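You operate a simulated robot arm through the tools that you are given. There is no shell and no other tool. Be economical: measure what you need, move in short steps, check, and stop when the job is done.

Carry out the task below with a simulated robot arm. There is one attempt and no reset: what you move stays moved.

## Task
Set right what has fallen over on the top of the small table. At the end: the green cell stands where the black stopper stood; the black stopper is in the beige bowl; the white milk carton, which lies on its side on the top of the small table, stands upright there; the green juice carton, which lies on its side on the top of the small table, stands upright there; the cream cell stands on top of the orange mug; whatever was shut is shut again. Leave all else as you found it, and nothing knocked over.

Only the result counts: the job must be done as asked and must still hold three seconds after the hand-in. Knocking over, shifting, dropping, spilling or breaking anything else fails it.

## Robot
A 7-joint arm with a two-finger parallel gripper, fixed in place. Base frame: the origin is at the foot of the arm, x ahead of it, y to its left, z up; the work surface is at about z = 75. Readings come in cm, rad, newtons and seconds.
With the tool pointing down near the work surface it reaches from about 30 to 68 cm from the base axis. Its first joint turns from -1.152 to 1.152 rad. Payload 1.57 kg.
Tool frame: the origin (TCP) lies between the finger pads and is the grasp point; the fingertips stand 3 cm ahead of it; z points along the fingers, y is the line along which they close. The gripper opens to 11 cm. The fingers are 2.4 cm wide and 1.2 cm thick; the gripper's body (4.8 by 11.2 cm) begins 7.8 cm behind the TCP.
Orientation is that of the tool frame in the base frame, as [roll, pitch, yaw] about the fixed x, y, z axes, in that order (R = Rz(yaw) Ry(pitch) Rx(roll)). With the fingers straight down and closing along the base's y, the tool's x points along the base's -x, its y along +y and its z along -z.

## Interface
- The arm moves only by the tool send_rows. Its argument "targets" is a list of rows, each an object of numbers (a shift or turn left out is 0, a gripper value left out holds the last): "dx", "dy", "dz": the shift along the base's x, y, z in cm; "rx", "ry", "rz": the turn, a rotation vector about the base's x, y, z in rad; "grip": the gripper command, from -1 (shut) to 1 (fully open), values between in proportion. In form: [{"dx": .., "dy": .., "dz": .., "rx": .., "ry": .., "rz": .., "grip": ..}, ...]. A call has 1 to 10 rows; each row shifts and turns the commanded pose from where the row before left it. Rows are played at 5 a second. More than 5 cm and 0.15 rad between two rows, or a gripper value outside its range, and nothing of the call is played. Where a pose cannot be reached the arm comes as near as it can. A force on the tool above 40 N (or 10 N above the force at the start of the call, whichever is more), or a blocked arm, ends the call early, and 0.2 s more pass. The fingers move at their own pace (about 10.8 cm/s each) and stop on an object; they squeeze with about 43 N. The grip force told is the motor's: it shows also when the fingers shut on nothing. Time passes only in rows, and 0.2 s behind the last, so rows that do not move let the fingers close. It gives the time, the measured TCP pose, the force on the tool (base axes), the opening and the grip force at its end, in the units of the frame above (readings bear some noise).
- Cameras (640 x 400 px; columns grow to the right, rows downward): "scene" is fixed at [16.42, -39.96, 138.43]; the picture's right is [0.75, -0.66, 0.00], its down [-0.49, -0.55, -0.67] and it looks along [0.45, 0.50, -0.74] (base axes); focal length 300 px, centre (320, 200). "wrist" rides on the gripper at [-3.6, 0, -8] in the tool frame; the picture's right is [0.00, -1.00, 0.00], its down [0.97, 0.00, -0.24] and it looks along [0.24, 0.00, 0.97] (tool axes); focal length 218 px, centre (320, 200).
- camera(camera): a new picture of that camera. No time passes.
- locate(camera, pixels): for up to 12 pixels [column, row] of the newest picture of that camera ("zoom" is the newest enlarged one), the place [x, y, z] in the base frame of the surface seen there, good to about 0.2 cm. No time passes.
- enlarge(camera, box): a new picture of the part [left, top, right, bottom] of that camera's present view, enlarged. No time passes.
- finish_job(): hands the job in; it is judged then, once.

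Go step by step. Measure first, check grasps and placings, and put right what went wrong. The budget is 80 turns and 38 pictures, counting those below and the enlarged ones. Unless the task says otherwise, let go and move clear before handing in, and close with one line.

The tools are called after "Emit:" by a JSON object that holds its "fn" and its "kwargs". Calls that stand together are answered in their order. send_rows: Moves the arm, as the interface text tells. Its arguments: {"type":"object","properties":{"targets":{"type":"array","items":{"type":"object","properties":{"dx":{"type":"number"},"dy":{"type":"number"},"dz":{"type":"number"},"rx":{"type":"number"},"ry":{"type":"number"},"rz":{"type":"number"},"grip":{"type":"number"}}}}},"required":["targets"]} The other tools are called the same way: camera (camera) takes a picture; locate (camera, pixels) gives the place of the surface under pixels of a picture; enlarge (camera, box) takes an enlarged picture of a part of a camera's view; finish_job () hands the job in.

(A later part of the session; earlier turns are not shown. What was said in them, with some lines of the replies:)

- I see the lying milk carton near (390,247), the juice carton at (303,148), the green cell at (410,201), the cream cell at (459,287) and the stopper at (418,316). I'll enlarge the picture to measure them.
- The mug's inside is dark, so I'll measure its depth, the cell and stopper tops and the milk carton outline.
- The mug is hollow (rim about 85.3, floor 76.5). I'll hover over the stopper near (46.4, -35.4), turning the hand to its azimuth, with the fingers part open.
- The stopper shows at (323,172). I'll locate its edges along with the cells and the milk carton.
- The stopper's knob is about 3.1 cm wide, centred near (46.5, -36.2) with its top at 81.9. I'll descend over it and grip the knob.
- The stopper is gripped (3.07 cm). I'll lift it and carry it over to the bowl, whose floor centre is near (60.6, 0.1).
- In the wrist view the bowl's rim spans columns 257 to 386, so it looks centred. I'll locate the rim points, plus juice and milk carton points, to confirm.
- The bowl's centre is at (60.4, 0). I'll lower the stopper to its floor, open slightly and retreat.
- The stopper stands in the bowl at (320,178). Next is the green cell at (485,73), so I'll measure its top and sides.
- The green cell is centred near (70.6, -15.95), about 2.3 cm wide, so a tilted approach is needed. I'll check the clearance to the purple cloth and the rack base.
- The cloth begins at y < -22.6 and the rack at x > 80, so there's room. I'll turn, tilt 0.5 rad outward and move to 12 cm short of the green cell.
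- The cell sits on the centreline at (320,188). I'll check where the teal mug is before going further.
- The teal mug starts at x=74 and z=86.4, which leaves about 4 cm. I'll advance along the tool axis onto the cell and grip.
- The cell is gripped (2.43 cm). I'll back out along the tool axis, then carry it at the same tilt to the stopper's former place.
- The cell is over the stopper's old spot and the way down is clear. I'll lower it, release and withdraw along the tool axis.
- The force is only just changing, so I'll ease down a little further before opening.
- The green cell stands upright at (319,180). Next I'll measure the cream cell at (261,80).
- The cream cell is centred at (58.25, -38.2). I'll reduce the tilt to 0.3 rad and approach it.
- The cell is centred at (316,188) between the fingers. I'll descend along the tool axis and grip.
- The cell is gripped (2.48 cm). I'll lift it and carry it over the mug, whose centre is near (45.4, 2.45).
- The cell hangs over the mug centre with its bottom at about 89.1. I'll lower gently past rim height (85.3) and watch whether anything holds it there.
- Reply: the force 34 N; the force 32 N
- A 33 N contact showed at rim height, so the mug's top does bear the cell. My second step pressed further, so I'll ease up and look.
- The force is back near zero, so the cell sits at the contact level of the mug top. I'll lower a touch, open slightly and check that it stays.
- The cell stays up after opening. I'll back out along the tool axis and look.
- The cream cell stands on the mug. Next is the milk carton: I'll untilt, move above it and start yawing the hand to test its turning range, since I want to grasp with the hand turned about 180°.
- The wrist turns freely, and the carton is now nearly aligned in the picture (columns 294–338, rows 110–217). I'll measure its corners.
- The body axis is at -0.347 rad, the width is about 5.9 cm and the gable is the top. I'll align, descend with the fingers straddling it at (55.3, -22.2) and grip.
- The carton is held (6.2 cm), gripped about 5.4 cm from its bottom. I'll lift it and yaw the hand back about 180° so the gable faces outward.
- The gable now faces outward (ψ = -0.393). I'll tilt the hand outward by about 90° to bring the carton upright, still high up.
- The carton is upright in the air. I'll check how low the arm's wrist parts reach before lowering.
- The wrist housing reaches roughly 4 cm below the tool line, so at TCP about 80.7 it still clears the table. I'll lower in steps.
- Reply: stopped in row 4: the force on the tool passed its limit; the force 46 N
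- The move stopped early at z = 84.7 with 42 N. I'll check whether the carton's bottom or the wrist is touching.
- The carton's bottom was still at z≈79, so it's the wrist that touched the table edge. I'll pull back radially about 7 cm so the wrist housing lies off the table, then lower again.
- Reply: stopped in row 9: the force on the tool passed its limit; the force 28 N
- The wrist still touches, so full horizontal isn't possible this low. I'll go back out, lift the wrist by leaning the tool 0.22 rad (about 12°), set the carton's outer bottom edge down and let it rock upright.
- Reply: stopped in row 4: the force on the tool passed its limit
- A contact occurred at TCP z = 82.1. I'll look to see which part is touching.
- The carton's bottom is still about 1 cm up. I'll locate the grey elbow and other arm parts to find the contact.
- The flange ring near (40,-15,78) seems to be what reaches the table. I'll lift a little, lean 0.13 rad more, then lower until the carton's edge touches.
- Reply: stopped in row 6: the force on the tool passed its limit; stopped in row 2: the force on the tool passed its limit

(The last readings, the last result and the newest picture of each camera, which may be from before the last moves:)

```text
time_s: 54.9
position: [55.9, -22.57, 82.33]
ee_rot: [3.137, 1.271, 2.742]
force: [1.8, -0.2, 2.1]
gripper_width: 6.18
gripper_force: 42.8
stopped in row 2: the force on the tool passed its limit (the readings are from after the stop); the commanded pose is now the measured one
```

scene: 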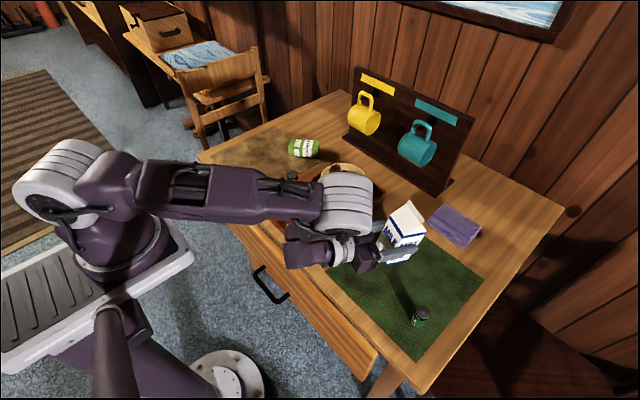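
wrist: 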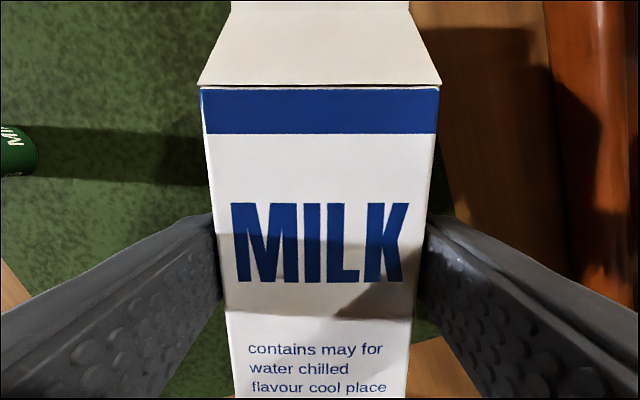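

The contact heights at both leans match the carton's own outer edge touching, with its bottom about 6.4 cm from the TCP. I'll go back to the smaller lean (about 0.19), touch down and press slightly so the carton pivots toward upright.

Emit:
{"fn": "send_rows", "kwargs": {"targets": [{"dz": 1}, {"rx": -0.046, "ry": -0.111}, {}, {"dz": -0.6}, {"dz": -0.4}, {"dz": -0.2}, {}]}}

Emit:
{"fn": "enlarge", "kwargs": {"camera": "scene", "box": [360, 180, 450, 280]}}

Emit:
{"fn": "locate", "kwargs": {"camera": "zoom", "pixels": [[270, 330], [275, 318], [280, 325], [350, 290], [345, 305], [355, 300], [320, 312], [320, 320]]}}

```text
time_s: 56.5
position: [55.92, -22.61, 82.02]
ee_rot: [3.128, 1.388, 2.737]
force: [0.2, 0.7, -2.5]
gripper_width: 6.19
gripper_force: 43.1
```

```text
4.00 times, centred on (405, 230) of scene
```

zoom: 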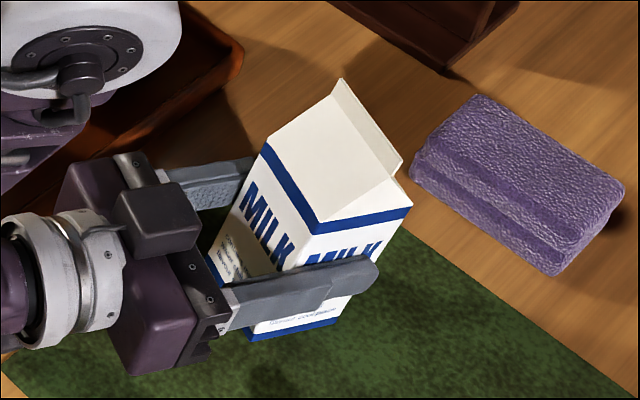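

```text
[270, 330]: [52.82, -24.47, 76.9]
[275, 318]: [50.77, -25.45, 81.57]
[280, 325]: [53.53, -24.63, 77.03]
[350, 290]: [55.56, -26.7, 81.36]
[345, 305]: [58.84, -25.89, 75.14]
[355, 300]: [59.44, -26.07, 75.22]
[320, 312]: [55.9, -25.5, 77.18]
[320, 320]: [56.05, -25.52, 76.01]
```

The carton's inner bottom edge is at about 76.8 and its outer edge is about on the mat. I'll press down slowly to pivot it further upright.

Emit:
{"fn": "send_rows", "kwargs": {"targets": [{"dz": -0.15}, {"dz": -0.1}, {"dz": -0.1}, {}]}}

Emit:
{"fn": "send_rows", "kwargs": {"targets": [{"dz": -0.15}, {"dz": -0.15}, {}]}}

```text
time_s: 57.4
position: [56.0, -22.5, 82.04]
ee_rot: [3.128, 1.399, 2.733]
force: [0.1, -0.8, 2.4]
gripper_width: 6.18
gripper_force: 42.6
stopped in row 4: the force on the tool passed its limit (the readings are from after the stop); the commanded pose is now the measured one
```

```text
time_s: 58.1
position: [56.08, -22.72, 81.97]
ee_rot: [3.134, 1.409, 2.739]
force: [0.7, -0.5, 2.1]
gripper_width: 6.17
gripper_force: 42.9
stopped in row 3: the force on the tool passed its limit (the readings are from after the stop); the commanded pose is now the measured one
```

The lean is down to about 0.16 rad with the edge resting on the mat. I'll open the fingers slightly so the carton settles upright between them.

Emit:
{"fn": "send_rows", "kwargs": {"targets": [{"grip": 0.2}, {}, {}, {}]}}

Emit:
{"fn": "enlarge", "kwargs": {"camera": "scene", "box": [340, 180, 460, 290]}}

```text
time_s: 59.1
position: [56.0, -22.71, 81.95]
ee_rot: [3.129, 1.405, 2.735]
force: [0.2, 0.7, 0.6]
gripper_width: 6.6
gripper_force: 0.0
```

```text
3.64 times, centred on (400, 235) of scene
```

zoom: 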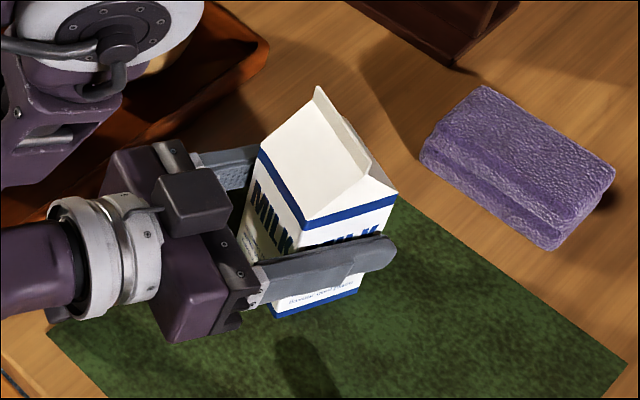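

The carton stands upright. I'll open wider, retreat along the tool axis until the fingers clear, then rise.

Emit:
{"fn": "send_rows", "kwargs": {"targets": [{"grip": 0.55}, {}, {"dx": -1.82, "dy": 0.77, "dz": 0.4}, {"dx": -1.82, "dy": 0.77, "dz": 0.4}, {"dx": -1.82, "dy": 0.77, "dz": 0.4}, {"dx": -1.82, "dy": 0.77, "dz": 0.4}, {"dz": 3}, {"dz": 4}, {"dz": 4}, {"dz": 4}]}}

```text
time_s: 61.4
position: [50.15, -20.08, 96.14]
ee_rot: [3.13, 1.407, 2.734]
force: [0.5, -1.0, 0.4]
gripper_width: 8.53
gripper_force: 0.1
out of reach, approached as far as the arm can: row 9, 10
```

The hand is clear. I'll swing the tool back to pointing down while rising.

Emit:
{"fn": "send_rows", "kwargs": {"targets": [{"rx": 0.0538, "ry": 0.1298, "dz": 0.5}, {"rx": 0.0538, "ry": 0.1298, "dz": 0.5}, {"rx": 0.0538, "ry": 0.1298, "dz": 1}, {"rx": 0.0538, "ry": 0.1298, "dz": 1}, {"rx": 0.0538, "ry": 0.1298, "dz": 1}, {"rx": 0.0538, "ry": 0.1298, "dz": 1}, {"rx": 0.0538, "ry": 0.1298, "dz": 1}, {"rx": 0.0538, "ry": 0.1298, "dz": 1}, {"rx": 0.0538, "ry": 0.1298, "dz": 1}, {"rx": 0.0538, "ry": 0.1298, "dz": 1}]}}

Emit:
{"fn": "camera", "kwargs": {"camera": "scene"}}

Emit:
{"fn": "locate", "kwargs": {"camera": "scene", "pixels": [[290, 143], [291, 156], [316, 141], [317, 153], [318, 156], [289, 139], [303, 140]]}}

```text
time_s: 63.5
position: [49.53, -20.54, 95.4]
ee_rot: [3.121, 1.268, 2.713]
force: [0.0, 0.1, -0.1]
gripper_width: 8.53
gripper_force: 0.0
out of reach, approached as far as the arm can: row 1, 2, 3, 4, 5, 6, 7, 8, 9, 10
```

```text
3 pictures are left
```

scene: 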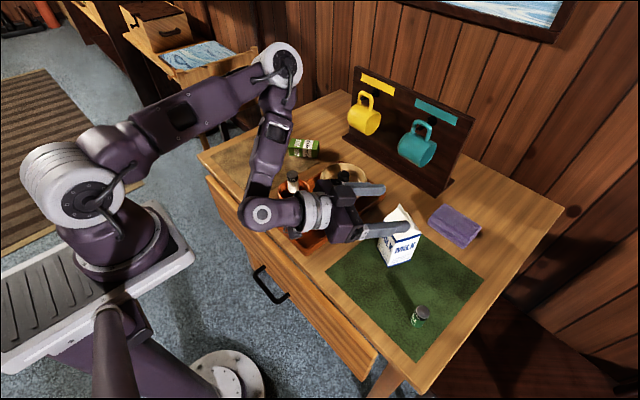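

```text
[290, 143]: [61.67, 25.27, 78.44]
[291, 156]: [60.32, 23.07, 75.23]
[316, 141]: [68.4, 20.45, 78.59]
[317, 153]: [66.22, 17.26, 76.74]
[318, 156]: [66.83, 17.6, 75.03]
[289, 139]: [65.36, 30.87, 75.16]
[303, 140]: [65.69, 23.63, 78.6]
```

The arm stalled in an awkward posture: the cell on the mug at (293,183) still stands, but the forearm passes near it. I'll measure the forearm's clearance first.

Emit:
{"fn": "locate", "kwargs": {"camera": "scene", "pixels": [[260, 215], [265, 180], [280, 170], [275, 130], [293, 180], [300, 200], [285, 60], [340, 195], [270, 150], [310, 215], [375, 190], [400, 230]]}}

Emit:
{"fn": "send_rows", "kwargs": {"targets": [{}]}}

```text
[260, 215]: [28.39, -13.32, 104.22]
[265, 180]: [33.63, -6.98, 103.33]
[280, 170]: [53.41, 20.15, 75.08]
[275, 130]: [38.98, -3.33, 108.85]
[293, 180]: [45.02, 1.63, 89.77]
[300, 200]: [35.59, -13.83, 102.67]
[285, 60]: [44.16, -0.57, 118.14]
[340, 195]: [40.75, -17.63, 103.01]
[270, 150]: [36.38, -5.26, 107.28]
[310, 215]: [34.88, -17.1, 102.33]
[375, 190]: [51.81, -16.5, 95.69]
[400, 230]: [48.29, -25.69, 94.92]
```

```text
time_s: 64.0
position: [49.51, -20.41, 95.42]
ee_rot: [3.12, 1.268, 2.714]
force: [0.3, 0.0, -0.4]
gripper_width: 8.54
gripper_force: 0.0
```

The forearm is well above the cell (z > 103). I'll move back outward to where the earlier tilt worked, rising as I go, then untilt there.

Emit:
{"fn": "send_rows", "kwargs": {"targets": [{"dz": 1.5}, {"dx": 1.8, "dy": -0.6, "dz": 1}, {"dx": 1.8, "dy": -0.6, "dz": 1}, {"dx": 1.8, "dy": -0.6, "dz": 1}, {}]}}

```text
time_s: 65.2
position: [54.91, -22.43, 98.56]
ee_rot: [3.12, 1.269, 2.714]
force: [-0.3, -0.4, 0.2]
gripper_width: 8.51
gripper_force: 0.0
out of reach, approached as far as the arm can: row 1
```

That worked. Now I'll untilt in place while rising slightly.

Emit:
{"fn": "send_rows", "kwargs": {"targets": [{"rx": 0.0585, "ry": 0.1283, "dz": 0.6}, {"rx": 0.0585, "ry": 0.1283, "dz": 0.6}, {"rx": 0.0585, "ry": 0.1283, "dz": 0.6}, {"rx": 0.0585, "ry": 0.1283, "dz": 0.6}, {"rx": 0.0585, "ry": 0.1283, "dz": 0.6}, {"rx": 0.0585, "ry": 0.1283, "dz": 0.6}, {"rx": 0.0585, "ry": 0.1283, "dz": 0.6}, {"rx": 0.0585, "ry": 0.1283, "dz": 0.6}, {"rx": 0.0585, "ry": 0.1283, "dz": 0.6}, {}]}}

```text
time_s: 67.3
position: [54.94, -22.28, 103.89]
ee_rot: [3.115, -0.002, 2.714]
force: [-1.3, 0.9, -0.5]
gripper_width: 8.54
gripper_force: 0.1
```

The tool points down again. I'll trim the small roll error and travel over to the juice carton while yawing the hand toward ψ ≈ 2.29.

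Emit:
{"fn": "send_rows", "kwargs": {"targets": [{"dz": 2, "rx": -0.0242, "ry": 0.011}, {"dx": 0.8, "dy": 4.7, "rz": 0.142}, {"dx": 0.8, "dy": 4.7, "rz": 0.142}, {"dx": 0.8, "dy": 4.7, "rz": 0.142}, {"dx": 0.8, "dy": 4.7, "rz": 0.142}, {"dx": 0.8, "dy": 4.7, "rz": 0.142}, {"dx": 0.8, "dy": 4.7, "rz": 0.142}, {"dx": 0.8, "dy": 4.7, "rz": 0.142}, {"dx": 0.8, "dy": 4.7, "rz": 0.142}, {"dx": 0.8, "dy": 4.7, "rz": 0.142}]}}

Emit:
{"fn": "send_rows", "kwargs": {"targets": [{"rz": 0.144, "dz": -1.5}, {"rz": 0.144, "dz": -1.5}, {"rz": 0.144, "dz": -1.5}, {"rz": 0.144, "dz": -1.5}, {"rz": 0.144, "dz": -1.5}, {"rz": 0.144, "dz": -1.5}, {"rz": 0.144, "dx": 0.5}, {"rz": 0.144, "dx": 0.5}, {"rz": 0.144, "dx": 0.4}, {"rz": 0.14}]}}

Emit:
{"fn": "camera", "kwargs": {"camera": "wrist"}}

```text
time_s: 69.5
position: [62.2, 19.91, 105.88]
ee_rot: [-3.139, 0.0, -2.289]
force: [0.0, 0.5, 0.5]
gripper_width: 8.51
gripper_force: 0.0
```

```text
time_s: 71.8
position: [63.52, 20.02, 96.91]
ee_rot: [-3.138, 0.0, -0.853]
force: [0.3, 0.6, -0.2]
gripper_width: 8.53
gripper_force: 0.1
```

```text
2 pictures are left
```

wrist: 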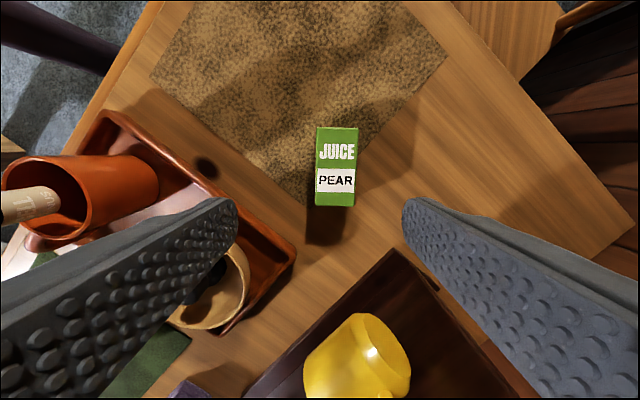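

The juice carton is aligned at (336,167) with its text upright, so its top end points along ψ as expected. I'll measure its corners.

Emit:
{"fn": "locate", "kwargs": {"camera": "wrist", "pixels": [[318, 129], [356, 129], [318, 203], [353, 203], [336, 167], [336, 204], [336, 129], [318, 167], [355, 167], [314, 170], [336, 210], [245, 280]]}}

```text
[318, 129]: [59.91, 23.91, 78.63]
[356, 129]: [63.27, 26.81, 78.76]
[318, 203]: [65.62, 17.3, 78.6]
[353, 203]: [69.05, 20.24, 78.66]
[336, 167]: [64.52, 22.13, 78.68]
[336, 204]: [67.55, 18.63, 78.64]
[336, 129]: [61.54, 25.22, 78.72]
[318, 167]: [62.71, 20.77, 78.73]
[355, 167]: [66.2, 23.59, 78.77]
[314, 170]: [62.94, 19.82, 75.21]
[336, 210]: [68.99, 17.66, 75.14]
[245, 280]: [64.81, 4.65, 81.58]
```

The carton is 8.76 × 4.5 × 3.6 cm and centred at (64.5, 22.05). I'll pre-tilt the hand 0.3 rad toward its bottom end so the wrist stays high after the turn, descend to grip about 6.3 cm from the bottom, and close.

Emit:
{"fn": "send_rows", "kwargs": {"targets": [{"dx": -1.3, "dy": 3.08, "dz": -3.3, "rx": -0.1125, "ry": -0.0978}, {"dx": -1.33, "dy": 3.08, "dz": -3.4, "rx": -0.1125, "ry": -0.0978}, {}, {"dx": 0.776, "dy": -0.892, "dz": -3.82}, {"dx": 0.776, "dy": -0.892, "dz": -3.82}, {"dx": 0.388, "dy": -0.446, "dz": -1.91}, {"dx": 0.388, "dy": -0.446, "dz": -1.91}, {}]}}

Emit:
{"fn": "send_rows", "kwargs": {"targets": [{"grip": -1}, {}, {}, {}]}}

```text
time_s: 73.5
position: [63.28, 23.37, 78.77]
ee_rot: [-3.14, -0.299, -0.857]
force: [-0.6, -0.1, -0.1]
gripper_width: 8.54
gripper_force: 0.2
```

```text
time_s: 74.5
position: [63.34, 23.39, 78.74]
ee_rot: [-3.139, -0.297, -0.855]
force: [-0.3, -1.1, -0.5]
gripper_width: 4.94
gripper_force: 43.2
```

It's gripped (4.94 cm). I'll lift it and yaw the hand back so the top end points outward (ψ≈0.1).

Emit:
{"fn": "send_rows", "kwargs": {"targets": [{"dz": 3}, {"dz": 5}, {"dz": 5}, {"dz": 5}, {"rz": -0.146, "dx": -0.9, "dy": -0.2}, {"rz": -0.146, "dx": -0.9, "dy": -0.2}, {"rz": -0.146, "dx": -0.9, "dy": -0.2}, {"rz": -0.146, "dx": -0.9, "dy": -0.2}, {"rz": -0.146, "dx": -0.9, "dy": -0.2}, {"rz": -0.146, "dx": -0.9, "dy": -0.2}]}}

Emit:
{"fn": "send_rows", "kwargs": {"targets": [{"rz": -0.146}, {"rz": -0.146}, {"rz": -0.146}, {"rz": -0.146}, {"rz": -0.146}, {"rz": -0.146}, {"rz": -0.146}, {"rz": -0.146}, {"rz": -0.146}, {}]}}

```text
time_s: 76.8
position: [57.84, 22.22, 96.8]
ee_rot: [-3.138, -0.298, -1.734]
force: [-0.3, -0.5, -1.9]
gripper_width: 4.95
gripper_force: 42.6
```

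```text
time_s: 79.0
position: [57.77, 22.3, 96.83]
ee_rot: [-3.139, -0.299, -3.048]
force: [0.7, 0.0, -2.2]
gripper_width: 4.92
gripper_force: 43.1
```

Now I'll tilt by 90° so the juice carton comes upright, with the tool ending about 0.3 rad short of horizontal.

Emit:
{"fn": "send_rows", "kwargs": {"targets": [{"rx": 0.01335, "ry": -0.1422}, {"rx": 0.01335, "ry": -0.1422}, {"rx": 0.01335, "ry": -0.1422}, {"rx": 0.01335, "ry": -0.1422}, {"rx": 0.01335, "ry": -0.1422}, {"rx": 0.01335, "ry": -0.1422}, {"rx": 0.01335, "ry": -0.1422}, {"rx": 0.01335, "ry": -0.1422}, {"rx": 0.01335, "ry": -0.1422}, {"rx": 0.01335, "ry": -0.1422}]}}

Emit:
{"fn": "send_rows", "kwargs": {"targets": [{"rx": 0.01335, "ry": -0.1422}, {}, {"dz": -3}, {"dz": -3}, {"dz": -3}, {"dz": -2}, {"dz": -1}, {}]}}

```text
time_s: 81.2
position: [57.82, 22.28, 96.71]
ee_rot: [-3.129, 1.13, -3.042]
force: [0.8, -0.8, -1.6]
gripper_width: 4.94
gripper_force: 43.0
```

```text
time_s: 83.0
position: [57.91, 22.25, 84.73]
ee_rot: [-3.128, 1.274, -3.04]
force: [0.3, 0.1, -1.6]
gripper_width: 4.94
gripper_force: 43.3
```

All good at z = 84.7. I'll lower slowly toward contact, expected near TCP 81.4.

Emit:
{"fn": "send_rows", "kwargs": {"targets": [{"dz": -1}, {"dz": -0.8}, {"dz": -0.5}, {"dz": -0.4}, {"dz": -0.3}, {"dz": -0.2}, {"dz": -0.2}, {"dz": -0.2}, {}]}}

```text
time_s: 85.0
position: [57.99, 22.34, 81.6]
ee_rot: [-3.134, 1.285, -3.043]
force: [-1.4, -2.6, 36.8]
gripper_width: 4.96
gripper_force: 43.2
```

There's firm contact at z = 81.6, which matches the expected height. I'll ease off a bit and look before releasing.

Emit:
{"fn": "send_rows", "kwargs": {"targets": [{"dz": 0.2}, {}]}}

Emit:
{"fn": "enlarge", "kwargs": {"camera": "scene", "box": [200, 100, 360, 240]}}

```text
time_s: 85.5
position: [57.89, 22.13, 81.55]
ee_rot: [-3.131, 1.279, -3.042]
force: [10.2, 2.2, 21.9]
gripper_width: 4.92
gripper_force: 43.1
```

```text
2.86 times, centred on (280, 170) of scene
```

zoom: 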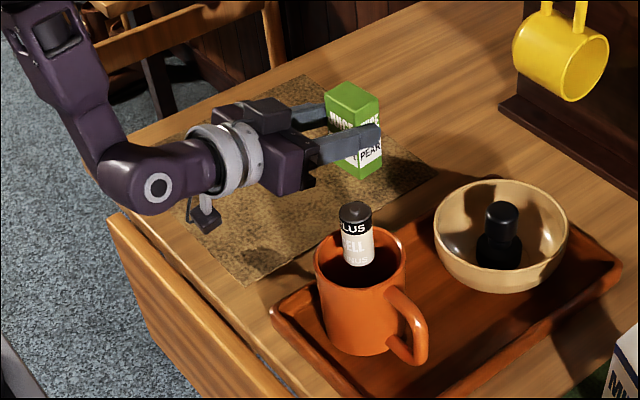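

A small bracket hangs below the flange at (208,220), which explains the earlier contact. I'll locate its foot and the carton's bottom.

Emit:
{"fn": "locate", "kwargs": {"camera": "zoom", "pixels": [[208, 226], [200, 225], [212, 222], [362, 175], [360, 168], [380, 165], [350, 165], [365, 185], [190, 235], [375, 100], [350, 85], [330, 100]]}}

```text
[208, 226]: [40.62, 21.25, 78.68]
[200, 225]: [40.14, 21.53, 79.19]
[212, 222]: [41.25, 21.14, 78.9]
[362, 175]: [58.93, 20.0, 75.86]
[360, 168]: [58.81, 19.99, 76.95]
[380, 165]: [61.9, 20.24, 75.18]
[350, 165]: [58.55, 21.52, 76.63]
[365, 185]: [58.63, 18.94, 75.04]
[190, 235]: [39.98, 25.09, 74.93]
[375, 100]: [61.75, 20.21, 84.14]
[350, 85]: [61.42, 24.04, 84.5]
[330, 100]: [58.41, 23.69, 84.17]
```

The bracket clears the table (z≈78.7) and the carton's bottom is on the mat. I'll relieve the pressure and open gently.

Emit:
{"fn": "send_rows", "kwargs": {"targets": [{"dz": 0.1}, {}, {"grip": 0.0}, {}, {"grip": 0.25}, {}, {}]}}

```text
time_s: 87.2
position: [57.93, 22.26, 81.52]
ee_rot: [-3.128, 1.274, -3.038]
force: [-0.8, -0.1, 0.0]
gripper_width: 6.88
gripper_force: 0.0
```

The carton is released. I'll retreat about 6 cm along the tool axis, then rise.

Emit:
{"fn": "send_rows", "kwargs": {"targets": [{"dx": -1.9, "dy": -0.19, "dz": 0.6}, {"dx": -1.9, "dy": -0.19, "dz": 0.6}, {"dx": -1.9, "dy": -0.19, "dz": 0.6}, {"dz": 3}, {"dz": 4}, {"dz": 4}, {}]}}

Emit:
{"fn": "camera", "kwargs": {"camera": "scene"}}

```text
time_s: 88.8
position: [52.12, 21.58, 94.38]
ee_rot: [-3.127, 1.276, -3.039]
force: [-0.1, 0.1, -0.7]
gripper_width: 6.89
gripper_force: 0.0
```

```text
0 pictures are left
```

scene: 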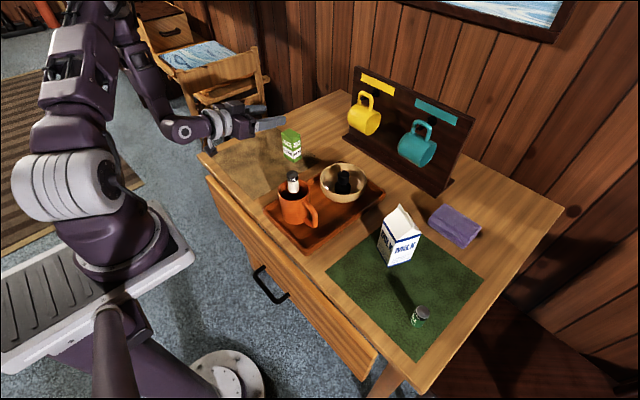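

The last picture shows everything in place: the juice carton is upright at (291,145), the milk at (399,235), the cream cell on the mug at (293,183), the stopper in the bowl at (343,182) and the green cell at (420,316). The drawer looks the same as at the start and the hand is clear, so I'll hand in.

Emit:
{"fn": "finish_job", "kwargs": {}}

```text
The job is handed in.
```

I've handed the job in. The last picture shows the green cell where the black stopper stood, the stopper in the beige bowl, the cream cell standing on the orange mug, and both cartons upright. I opened nothing, and nothing was knocked over.
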